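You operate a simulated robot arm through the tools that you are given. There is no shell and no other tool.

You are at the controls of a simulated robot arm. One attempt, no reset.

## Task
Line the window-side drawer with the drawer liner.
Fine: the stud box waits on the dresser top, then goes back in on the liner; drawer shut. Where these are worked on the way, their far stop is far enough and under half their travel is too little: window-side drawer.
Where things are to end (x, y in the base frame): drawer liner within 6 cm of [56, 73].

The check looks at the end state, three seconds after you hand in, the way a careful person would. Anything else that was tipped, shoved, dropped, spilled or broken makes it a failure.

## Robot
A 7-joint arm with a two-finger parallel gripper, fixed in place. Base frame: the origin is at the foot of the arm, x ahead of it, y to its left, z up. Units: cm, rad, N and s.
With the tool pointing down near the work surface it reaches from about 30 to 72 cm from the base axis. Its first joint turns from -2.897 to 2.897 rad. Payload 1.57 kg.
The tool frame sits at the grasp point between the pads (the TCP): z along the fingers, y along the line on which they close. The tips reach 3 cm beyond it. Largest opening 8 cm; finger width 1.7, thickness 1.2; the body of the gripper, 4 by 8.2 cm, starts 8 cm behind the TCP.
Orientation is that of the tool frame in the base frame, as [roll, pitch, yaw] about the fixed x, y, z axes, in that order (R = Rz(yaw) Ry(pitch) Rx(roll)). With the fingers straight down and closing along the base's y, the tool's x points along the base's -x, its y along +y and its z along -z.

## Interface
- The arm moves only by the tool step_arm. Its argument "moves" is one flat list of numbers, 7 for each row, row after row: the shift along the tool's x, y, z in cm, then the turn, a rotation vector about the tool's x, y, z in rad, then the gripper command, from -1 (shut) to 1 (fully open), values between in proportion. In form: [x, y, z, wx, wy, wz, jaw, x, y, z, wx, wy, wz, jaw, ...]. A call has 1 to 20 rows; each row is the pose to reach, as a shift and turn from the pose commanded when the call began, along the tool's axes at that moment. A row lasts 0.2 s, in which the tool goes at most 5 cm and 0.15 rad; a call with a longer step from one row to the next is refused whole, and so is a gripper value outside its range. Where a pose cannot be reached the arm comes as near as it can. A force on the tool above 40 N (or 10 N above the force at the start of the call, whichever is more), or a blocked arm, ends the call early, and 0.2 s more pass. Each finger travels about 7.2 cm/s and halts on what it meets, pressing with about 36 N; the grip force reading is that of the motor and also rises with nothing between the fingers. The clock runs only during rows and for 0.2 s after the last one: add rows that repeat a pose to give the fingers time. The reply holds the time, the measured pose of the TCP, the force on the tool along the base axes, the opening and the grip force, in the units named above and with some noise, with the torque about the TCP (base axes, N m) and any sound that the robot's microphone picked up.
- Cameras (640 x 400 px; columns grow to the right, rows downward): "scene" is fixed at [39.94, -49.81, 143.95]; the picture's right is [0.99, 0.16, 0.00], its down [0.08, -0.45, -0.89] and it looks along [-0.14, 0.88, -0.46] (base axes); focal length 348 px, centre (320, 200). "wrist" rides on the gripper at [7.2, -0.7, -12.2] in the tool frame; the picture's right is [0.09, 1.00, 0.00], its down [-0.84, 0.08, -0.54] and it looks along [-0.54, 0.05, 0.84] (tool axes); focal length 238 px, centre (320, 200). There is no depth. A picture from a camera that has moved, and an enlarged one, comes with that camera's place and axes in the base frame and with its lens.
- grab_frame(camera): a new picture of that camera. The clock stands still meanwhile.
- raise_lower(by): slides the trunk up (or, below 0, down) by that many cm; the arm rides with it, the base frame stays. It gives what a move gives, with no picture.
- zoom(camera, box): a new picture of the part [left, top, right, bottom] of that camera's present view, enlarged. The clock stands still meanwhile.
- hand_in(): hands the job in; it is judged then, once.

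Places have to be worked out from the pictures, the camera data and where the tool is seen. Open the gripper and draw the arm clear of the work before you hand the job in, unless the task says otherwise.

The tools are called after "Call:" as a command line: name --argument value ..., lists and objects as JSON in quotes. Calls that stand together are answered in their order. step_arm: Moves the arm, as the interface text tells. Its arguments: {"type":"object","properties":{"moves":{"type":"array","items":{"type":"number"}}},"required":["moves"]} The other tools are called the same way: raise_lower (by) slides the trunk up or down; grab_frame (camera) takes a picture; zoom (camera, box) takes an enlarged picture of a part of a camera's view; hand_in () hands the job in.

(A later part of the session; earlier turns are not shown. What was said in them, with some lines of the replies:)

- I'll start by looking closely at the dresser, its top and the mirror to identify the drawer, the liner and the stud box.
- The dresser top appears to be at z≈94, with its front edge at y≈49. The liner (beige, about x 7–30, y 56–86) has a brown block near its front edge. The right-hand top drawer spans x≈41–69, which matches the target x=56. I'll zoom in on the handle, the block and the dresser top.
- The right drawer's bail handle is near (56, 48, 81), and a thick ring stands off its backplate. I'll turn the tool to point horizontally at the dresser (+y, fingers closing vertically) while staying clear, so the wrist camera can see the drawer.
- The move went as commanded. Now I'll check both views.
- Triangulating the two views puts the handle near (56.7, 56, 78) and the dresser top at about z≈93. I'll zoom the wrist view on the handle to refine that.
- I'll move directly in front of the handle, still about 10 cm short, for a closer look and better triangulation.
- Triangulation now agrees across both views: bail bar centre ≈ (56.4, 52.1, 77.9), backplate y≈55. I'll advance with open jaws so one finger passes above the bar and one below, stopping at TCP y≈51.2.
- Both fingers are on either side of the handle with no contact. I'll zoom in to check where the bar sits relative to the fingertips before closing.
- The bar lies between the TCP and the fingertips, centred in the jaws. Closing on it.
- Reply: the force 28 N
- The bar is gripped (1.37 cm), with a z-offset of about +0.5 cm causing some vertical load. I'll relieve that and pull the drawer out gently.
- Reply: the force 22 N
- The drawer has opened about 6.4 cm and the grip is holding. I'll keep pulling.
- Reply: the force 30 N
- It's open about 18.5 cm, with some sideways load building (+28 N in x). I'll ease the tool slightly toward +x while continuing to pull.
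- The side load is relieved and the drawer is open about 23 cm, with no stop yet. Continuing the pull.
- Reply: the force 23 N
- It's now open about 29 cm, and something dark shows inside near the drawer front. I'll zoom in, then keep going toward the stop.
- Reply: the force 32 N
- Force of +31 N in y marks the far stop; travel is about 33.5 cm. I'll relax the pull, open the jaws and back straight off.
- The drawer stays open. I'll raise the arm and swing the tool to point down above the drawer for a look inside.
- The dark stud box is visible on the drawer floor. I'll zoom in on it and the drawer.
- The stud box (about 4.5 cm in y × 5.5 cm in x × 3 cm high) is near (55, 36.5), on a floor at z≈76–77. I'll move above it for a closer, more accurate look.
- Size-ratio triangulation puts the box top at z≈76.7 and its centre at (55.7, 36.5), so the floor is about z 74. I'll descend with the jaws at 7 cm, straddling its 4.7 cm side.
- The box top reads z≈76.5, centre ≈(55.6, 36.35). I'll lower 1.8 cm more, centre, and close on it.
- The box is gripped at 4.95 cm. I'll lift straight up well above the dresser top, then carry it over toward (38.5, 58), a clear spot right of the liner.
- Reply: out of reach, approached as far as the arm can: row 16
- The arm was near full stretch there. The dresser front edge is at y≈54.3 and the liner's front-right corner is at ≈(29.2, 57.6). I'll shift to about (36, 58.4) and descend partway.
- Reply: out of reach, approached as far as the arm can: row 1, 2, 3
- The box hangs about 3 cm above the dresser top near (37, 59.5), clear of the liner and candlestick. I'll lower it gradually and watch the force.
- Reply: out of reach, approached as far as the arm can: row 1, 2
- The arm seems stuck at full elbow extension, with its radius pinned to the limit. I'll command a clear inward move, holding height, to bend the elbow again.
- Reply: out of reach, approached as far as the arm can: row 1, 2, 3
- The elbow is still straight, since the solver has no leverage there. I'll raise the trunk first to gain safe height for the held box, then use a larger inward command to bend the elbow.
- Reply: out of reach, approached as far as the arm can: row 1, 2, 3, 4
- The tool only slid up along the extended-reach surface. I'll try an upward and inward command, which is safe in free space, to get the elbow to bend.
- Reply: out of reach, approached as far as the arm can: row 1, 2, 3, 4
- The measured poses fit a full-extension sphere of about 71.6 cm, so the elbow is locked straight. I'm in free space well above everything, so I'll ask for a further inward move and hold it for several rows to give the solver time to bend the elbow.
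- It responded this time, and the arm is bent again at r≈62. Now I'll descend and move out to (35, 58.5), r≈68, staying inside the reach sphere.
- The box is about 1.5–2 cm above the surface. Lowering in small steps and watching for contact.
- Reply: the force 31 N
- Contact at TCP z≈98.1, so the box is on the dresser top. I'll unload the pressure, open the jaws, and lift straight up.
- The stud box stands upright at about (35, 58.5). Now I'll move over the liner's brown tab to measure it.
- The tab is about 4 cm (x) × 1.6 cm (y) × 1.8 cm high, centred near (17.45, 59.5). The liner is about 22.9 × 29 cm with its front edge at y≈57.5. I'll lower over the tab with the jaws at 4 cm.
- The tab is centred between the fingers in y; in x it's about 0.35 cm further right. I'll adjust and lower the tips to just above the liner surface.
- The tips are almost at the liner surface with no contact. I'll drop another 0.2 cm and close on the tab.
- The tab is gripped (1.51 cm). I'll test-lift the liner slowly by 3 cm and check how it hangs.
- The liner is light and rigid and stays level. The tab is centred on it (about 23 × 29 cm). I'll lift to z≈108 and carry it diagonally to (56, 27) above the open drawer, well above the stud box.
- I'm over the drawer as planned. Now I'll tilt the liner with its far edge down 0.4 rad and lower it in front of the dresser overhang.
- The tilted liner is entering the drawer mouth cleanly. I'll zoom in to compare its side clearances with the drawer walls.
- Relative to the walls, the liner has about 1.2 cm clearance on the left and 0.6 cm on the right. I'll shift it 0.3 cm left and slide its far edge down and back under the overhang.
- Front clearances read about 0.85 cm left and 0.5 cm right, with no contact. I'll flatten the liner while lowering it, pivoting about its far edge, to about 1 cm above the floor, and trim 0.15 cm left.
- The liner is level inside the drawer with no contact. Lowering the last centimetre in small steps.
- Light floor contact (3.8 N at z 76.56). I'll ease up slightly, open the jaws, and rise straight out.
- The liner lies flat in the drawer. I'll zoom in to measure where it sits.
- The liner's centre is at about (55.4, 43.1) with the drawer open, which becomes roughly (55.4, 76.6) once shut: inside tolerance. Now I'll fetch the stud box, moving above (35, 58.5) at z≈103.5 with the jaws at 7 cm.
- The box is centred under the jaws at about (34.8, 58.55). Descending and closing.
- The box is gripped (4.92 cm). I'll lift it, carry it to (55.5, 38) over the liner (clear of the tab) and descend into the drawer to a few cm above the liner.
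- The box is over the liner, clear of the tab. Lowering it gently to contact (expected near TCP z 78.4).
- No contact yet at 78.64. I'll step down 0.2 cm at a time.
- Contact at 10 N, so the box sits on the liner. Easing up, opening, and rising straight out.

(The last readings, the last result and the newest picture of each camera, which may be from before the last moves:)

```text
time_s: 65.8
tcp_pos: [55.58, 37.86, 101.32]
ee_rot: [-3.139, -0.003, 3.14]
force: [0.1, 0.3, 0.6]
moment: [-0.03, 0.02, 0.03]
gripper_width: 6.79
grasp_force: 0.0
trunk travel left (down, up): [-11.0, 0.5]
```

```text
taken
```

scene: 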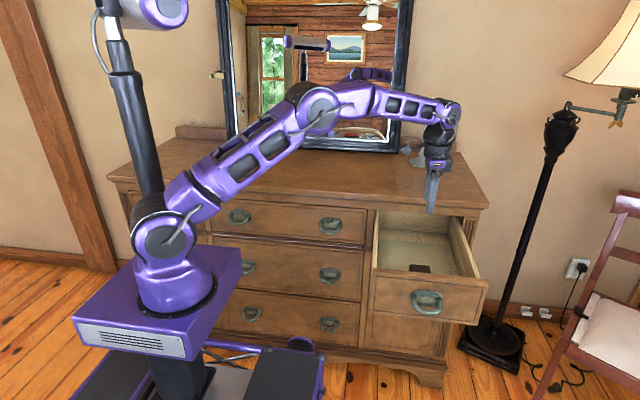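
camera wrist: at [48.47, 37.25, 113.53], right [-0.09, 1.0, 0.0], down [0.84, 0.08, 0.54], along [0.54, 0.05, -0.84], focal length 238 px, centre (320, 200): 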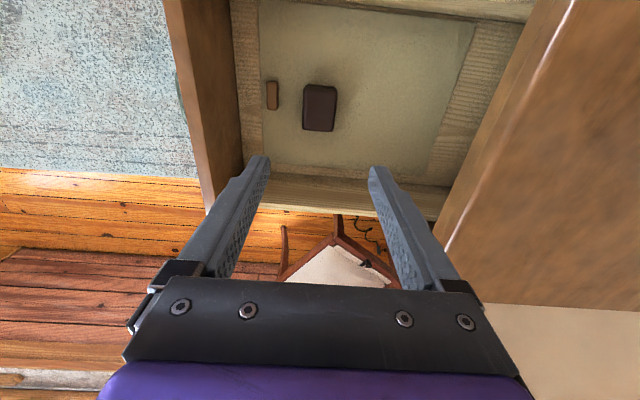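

The stud box sits upright on the liner behind the tab. Now I'll bring the trunk back to its starting height, where the handle reach worked before, and swing to horizontal in front of the handle.

Call:
raise_lower --by -3.5

Call:
step_arm --moves '[0, -3, -3, -0.13, 0, 0, 0.7, 0, -6.5, -5, -0.26, 0, 0, 0.7, 0, -10.5, -6, -0.39, 0, 0, 0.7, -0.2, -14.5, -6, -0.52, 0, 0, 0.7, -0.4, -18.5, -5, -0.65, 0, 0, 0.7, -0.6, -22, -3, -0.785, 0, 0, 0.7, -0.8, -25, 0, -0.916, 0, 0, 0.7, -0.8, -27.5, 4, -1.047, 0, 0, 0.7, -0.8, -28.9, 8, -1.178, 0, 0, 0.7, -0.8, -28.9, 12, -1.309, 0, 0, 0.7, -0.8, -28.9, 16, -1.44, 0, 0, 0.7, -0.8, -28.9, 19.4, -1.5708, 0, 0, 0.7]'

Call:
grab_frame --camera "wrist"

Call:
grab_frame --camera "scene"

```text
time_s: 66.6
tcp_pos: [55.41, 37.89, 97.81]
ee_rot: [-3.14, -0.001, -3.141]
force: [0.0, 0.1, -0.1]
moment: [-0.01, -0.01, -0.03]
gripper_width: 6.79
grasp_force: 0.1
trunk travel left (down, up): [-7.5, 4.0]
```

```text
time_s: 69.2
tcp_pos: [56.45, 8.92, 78.39]
ee_rot: [1.57, 0.003, 3.139]
force: [-0.5, 0.1, 0.4]
moment: [-0.01, 0.04, 0.0]
gripper_width: 6.81
grasp_force: 0.0
trunk travel left (down, up): [-7.5, 4.0]
```

```text
taken
camera wrist: at [49.44, -3.31, 77.66], right [-0.09, 0.0, 1.0], down [0.84, -0.54, 0.08], along [0.54, 0.84, 0.05], focal length 238 px, centre (320, 200)
```

wrist: 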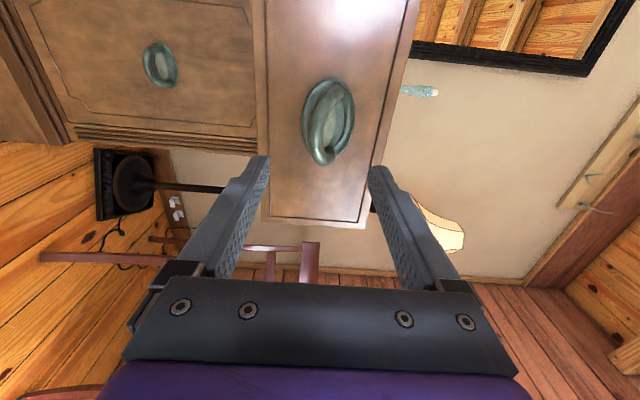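

```text
taken
```

scene: 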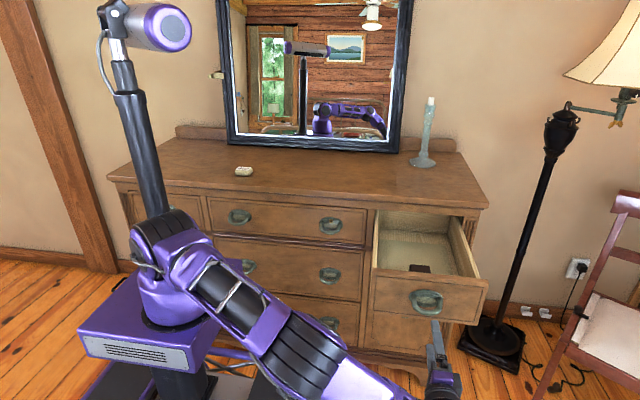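

Same pose as when I released the handle. I'll advance 8.8 cm to straddle the bail and close on it again.

Call:
step_arm --moves '[0, 0, 3, 0, 0, 0, 0.6, 0, 0, 6, 0, 0, 0, 0.6, 0, 0, 8, 0, 0, 0, 0.6, 0, 0, 8.8, 0, 0, 0, 0.6, 0, 0, 8.8, 0, 0, 0, -1, 0, 0, 8.8, 0, 0, 0, -1, 0, 0, 8.8, 0, 0, 0, -1, 0, 0, 8.8, 0, 0, 0, -1]'

Call:
zoom --camera "wrist" --box '[232, 80, 424, 240]'

```text
time_s: 71.0
tcp_pos: [56.35, 17.85, 78.56]
ee_rot: [1.573, -0.002, -3.14]
force: [0.1, 3.6, -6.1]
moment: [-0.05, -0.11, -0.38]
gripper_width: 1.35
grasp_force: 30.1
trunk travel left (down, up): [-7.5, 4.0]
```

```text
2.50 times, centred on (328, 160) of wrist
camera zoom: at [49.33, 5.63, 77.77], right [-0.09, 0.0, 1.0], down [0.84, -0.54, 0.08], along [0.54, 0.84, 0.05], focal length 596 px, centre (300, 300)
```

zoom: 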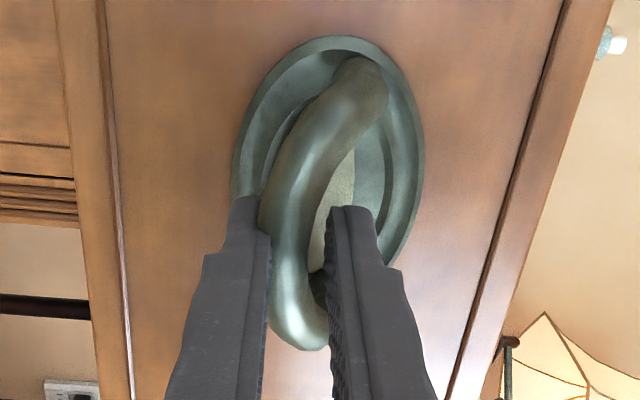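

Gripped again (1.35 cm). I'll push the drawer in slowly, in stages, watching the side load.

Call:
step_arm --moves '[0, 0, 0.3, 0, 0, 0, -1, 0, 0, 0.8, 0, 0, 0, -1, 0, 0, 1.6, 0, 0, 0, -1, 0, 0, 2.5, 0, 0, 0, -1, 0, 0, 3.5, 0, 0, 0, -1, 0, 0, 4.5, 0, 0, 0, -1, 0, 0, 5.5, 0, 0, 0, -1, 0, 0, 6.5, 0, 0, 0, -1, 0, 0, 7.3, 0, 0, 0, -1, 0, 0, 8, 0, 0, 0, -1]'

Call:
zoom --camera "scene" --box '[340, 160, 500, 290]'

```text
time_s: 73.2
tcp_pos: [56.29, 25.89, 78.52]
ee_rot: [1.571, 0.001, -3.141]
force: [1.9, -1.6, -2.7]
moment: [-0.03, 0.07, -0.56]
gripper_width: 1.37
grasp_force: 30.3
trunk travel left (down, up): [-7.5, 4.0]
```

```text
3.08 times, centred on (420, 225) of scene
camera zoom: at [39.94, -49.81, 143.95], right [0.99, 0.16, 0.0], down [0.08, -0.45, -0.89], along [-0.14, 0.88, -0.46], focal length 1071 px, centre (12, 123)
```

zoom: 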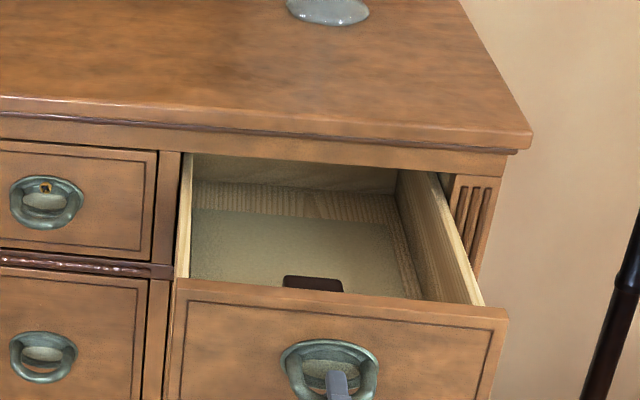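

The drawer is moving in smoothly with low loads, and the liner and box are riding along. Continuing.

Call:
step_arm --moves '[0, 0, 0.6, 0, 0, 0, -1, 0, 0, 1.5, 0, 0, 0, -1, 0, 0, 2.5, 0, 0, 0, -1, 0, 0, 3.5, 0, 0, 0, -1, 0, 0, 4.5, 0, 0, 0, -1, 0, 0, 5.5, 0, 0, 0, -1, 0, 0, 6.5, 0, 0, 0, -1, 0, 0, 7.5, 0, 0, 0, -1, 0, 0, 8.5, 0, 0, 0, -1, 0, 0, 9.5, 0, 0, 0, -1, 0, 0, 10.3, 0, 0, 0, -1, 0, 0, 11, 0, 0, 0, -1]'

Call:
zoom --camera "scene" --box '[340, 160, 500, 290]'

```text
time_s: 75.8
tcp_pos: [56.35, 36.89, 78.39]
ee_rot: [1.57, 0.0, 3.14]
force: [8.9, -2.1, 2.7]
moment: [0.01, -0.1, -0.55]
gripper_width: 1.4
grasp_force: 29.9
trunk travel left (down, up): [-7.5, 4.0]
```

```text
3.08 times, centred on (420, 225) of scene
camera zoom: at [39.94, -49.81, 143.95], right [0.99, 0.16, 0.0], down [0.08, -0.45, -0.89], along [-0.14, 0.88, -0.46], focal length 1071 px, centre (12, 123)
```

zoom: 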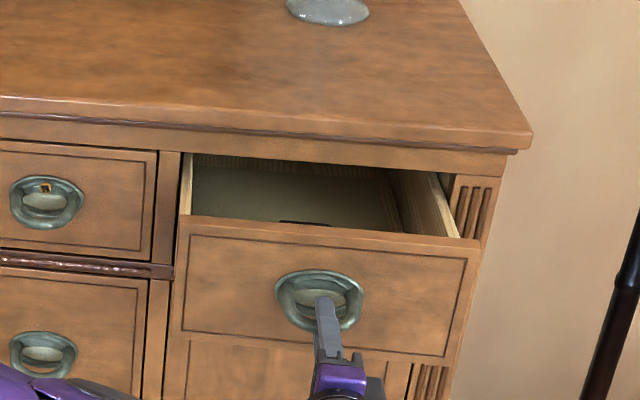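

About 14.4 cm remain. Continuing, slowing near the end.

Call:
step_arm --moves '[-0.1, 0, 0.6, 0, 0, 0, -1, -0.1, 0, 1.5, 0, 0, 0, -1, -0.1, 0, 2.5, 0, 0, 0, -1, -0.1, 0, 3.5, 0, 0, 0, -1, -0.1, 0, 4.5, 0, 0, 0, -1, -0.1, 0, 5.5, 0, 0, 0, -1, -0.1, 0, 6.5, 0, 0, 0, -1, -0.1, 0, 7.5, 0, 0, 0, -1, -0.1, 0, 8.5, 0, 0, 0, -1, -0.1, 0, 9.5, 0, 0, 0, -1, -0.1, 0, 10.5, 0, 0, 0, -1, -0.1, 0, 11.4, 0, 0, 0, -1, -0.1, 0, 12.2, 0, 0, 0, -1, -0.1, 0, 12.8, 0, 0, 0, -1]'

Call:
zoom --camera "scene" --box '[340, 160, 500, 290]'

```text
time_s: 78.8
tcp_pos: [56.26, 49.71, 78.54]
ee_rot: [1.574, -0.003, 3.141]
force: [-1.8, -0.9, -2.5]
moment: [-0.03, -0.15, 0.15]
gripper_width: 1.4
grasp_force: 30.2
trunk travel left (down, up): [-7.5, 4.0]
```

```text
3.08 times, centred on (420, 225) of scene
camera zoom: at [39.94, -49.81, 143.95], right [0.99, 0.16, 0.0], down [0.08, -0.45, -0.89], along [-0.14, 0.88, -0.46], focal length 1071 px, centre (12, 123)
```

zoom: 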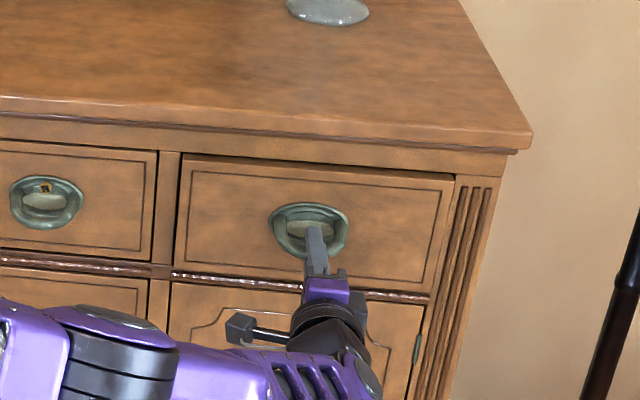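

About 1.6 cm remain. I'll push the final bit gently until the closed stop shows in the force reading.

Call:
step_arm --moves '[0, 0, 0.4, 0, 0, 0, -1, 0, 0, 0.8, 0, 0, 0, -1, 0, 0, 1.2, 0, 0, 0, -1, 0, 0, 1.6, 0, 0, 0, -1, 0, 0, 1.8, 0, 0, 0, -1]'

Call:
zoom --camera "scene" --box '[340, 160, 500, 290]'

```text
time_s: 80.0
tcp_pos: [56.42, 51.21, 78.41]
ee_rot: [1.573, 0.0, 3.139]
force: [-7.6, -30.2, -3.8]
moment: [-0.07, 0.02, 0.08]
gripper_width: 1.38
grasp_force: 30.2
trunk travel left (down, up): [-7.5, 4.0]
```

```text
3.08 times, centred on (420, 225) of scene
camera zoom: at [39.94, -49.81, 143.95], right [0.99, 0.16, 0.0], down [0.08, -0.45, -0.89], along [-0.14, 0.88, -0.46], focal length 1071 px, centre (12, 123)
```

zoom: 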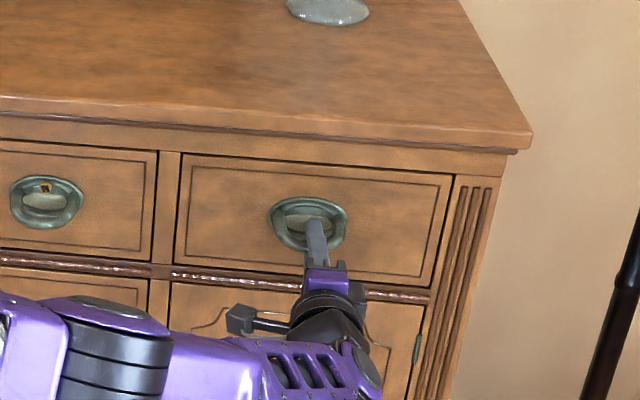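

Force of −30 N at TCP y 51.2, the same as the original closed position, confirms the drawer is shut. I'll ease off, open fully, and back straight away.

Call:
step_arm --moves '[0, 0, -0.3, 0, 0, 0, -1, 0, 0, -0.3, 0, 0, 0, 0.3, 0, 0, -0.3, 0, 0, 0, 0.9, 0, 0, -0.3, 0, 0, 0, 0.9, 0, 0, -0.3, 0, 0, 0, 0.9, 0, 0, -2.5, 0, 0, 0, 0.9, 0, 0, -6, 0, 0, 0, 0.9, 0, 0, -10, 0, 0, 0, 0.9, 0, 0, -14, 0, 0, 0, 0.9, 0, 0, -18, 0, 0, 0, 0.9, 0, 0, -22, 0, 0, 0, 0.9]'

Call:
grab_frame --camera "scene"

Call:
zoom --camera "scene" --box '[340, 160, 500, 290]'

```text
time_s: 82.4
tcp_pos: [56.5, 29.52, 78.55]
ee_rot: [1.573, -0.001, -3.142]
force: [0.1, 0.0, -0.5]
moment: [0.03, -0.02, -0.02]
gripper_width: 7.59
grasp_force: 0.0
trunk travel left (down, up): [-7.5, 4.0]
```

```text
taken
```

scene: 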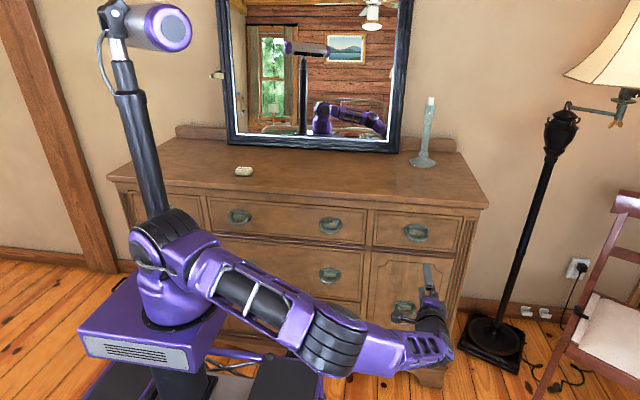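

```text
3.08 times, centred on (420, 225) of scene
camera zoom: at [39.94, -49.81, 143.95], right [0.99, 0.16, 0.0], down [0.08, -0.45, -0.89], along [-0.14, 0.88, -0.46], focal length 1071 px, centre (12, 123)
```

zoom: 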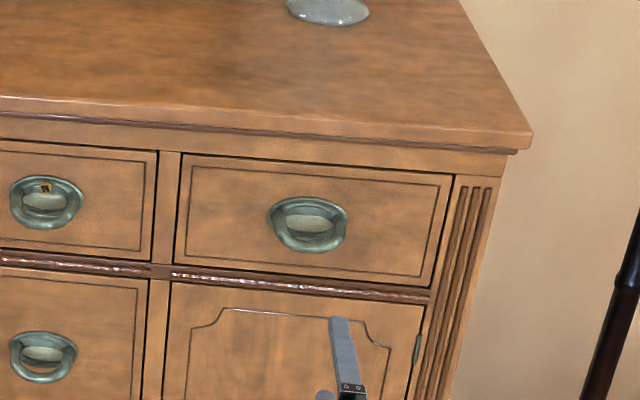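

The drawer is shut and the candlestick, sachet and mirror are untouched. I'll draw the arm back a little further and confirm the drawer front is flush.

Call:
step_arm --moves '[0, 0, -3, 0, 0, 0, 0.9, 0, 0, -6, 0, 0, 0, 0.9, 0, 0, -9, 0, 0, 0, 0.9, 0, 0, -9, 0, 0, 0, 0.9]'

Call:
zoom --camera "scene" --box '[376, 205, 456, 255]'

Call:
grab_frame --camera "wrist"

```text
time_s: 83.4
tcp_pos: [56.52, 20.54, 78.45]
ee_rot: [1.573, 0.0, 3.14]
force: [0.7, -0.1, -0.4]
moment: [-0.03, 0.0, -0.01]
gripper_width: 7.6
grasp_force: 0.1
trunk travel left (down, up): [-7.5, 4.0]
```

```text
8.00 times, centred on (416, 230) of scene
camera zoom: at [39.94, -49.81, 143.95], right [0.99, 0.16, 0.0], down [0.08, -0.45, -0.89], along [-0.14, 0.88, -0.46], focal length 2785 px, centre (-448, -40)
```

zoom: 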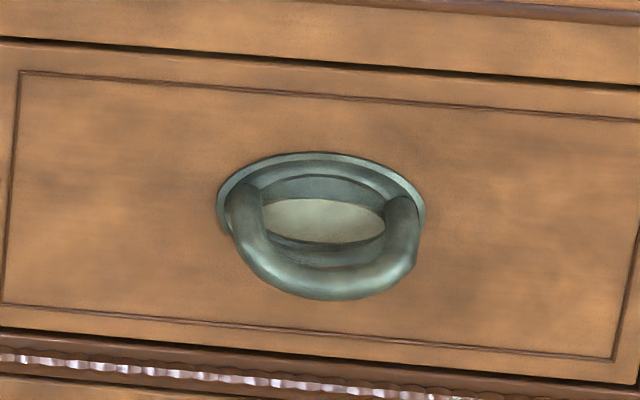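

```text
taken
camera wrist: at [49.48, 8.28, 77.81], right [-0.09, 0.0, 1.0], down [0.84, -0.54, 0.08], along [0.54, 0.84, 0.05], focal length 238 px, centre (320, 200)
```

wrist: 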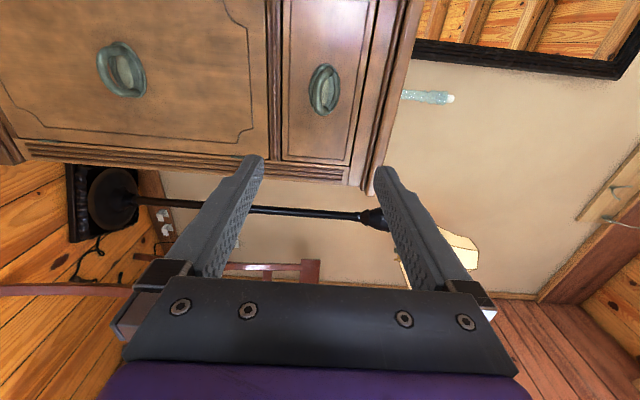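

The drawer front matches the original closed view exactly. The liner is in with the stud box on it, the gripper is open and the arm is clear, so I'm handing in.

Call:
hand_in

```text
The job is handed in.
```

The window-side drawer is lined and shut, with the stud box back inside on the liner. I've handed the job in but have no result yet.

- **Drawer:** I took the window-side drawer to be the right-hand top drawer, because only that one contains your target point. I pulled it about 33.5 cm to its far stop and later pushed it back to its original closed position. Its front looks the same as in the first picture.
- **Liner:** it lies flat on the drawer floor. From its position while the drawer was open, I estimate its centre is now at about (55.4, 76.6). That is about 3.6 cm from [56, 73], inside the 6 cm limit, but I can't see it with the drawer shut.
- **Stud box:** it waited on the dresser top while the liner went in, then went upright onto the liner, just behind the liner's brown tab. Both stayed in place while I could still see them as the drawer closed.
- **Everything else:** the candlestick, the small "FRESH" block and the mirror look undisturbed. The gripper is open and the arm is clear of the dresser.
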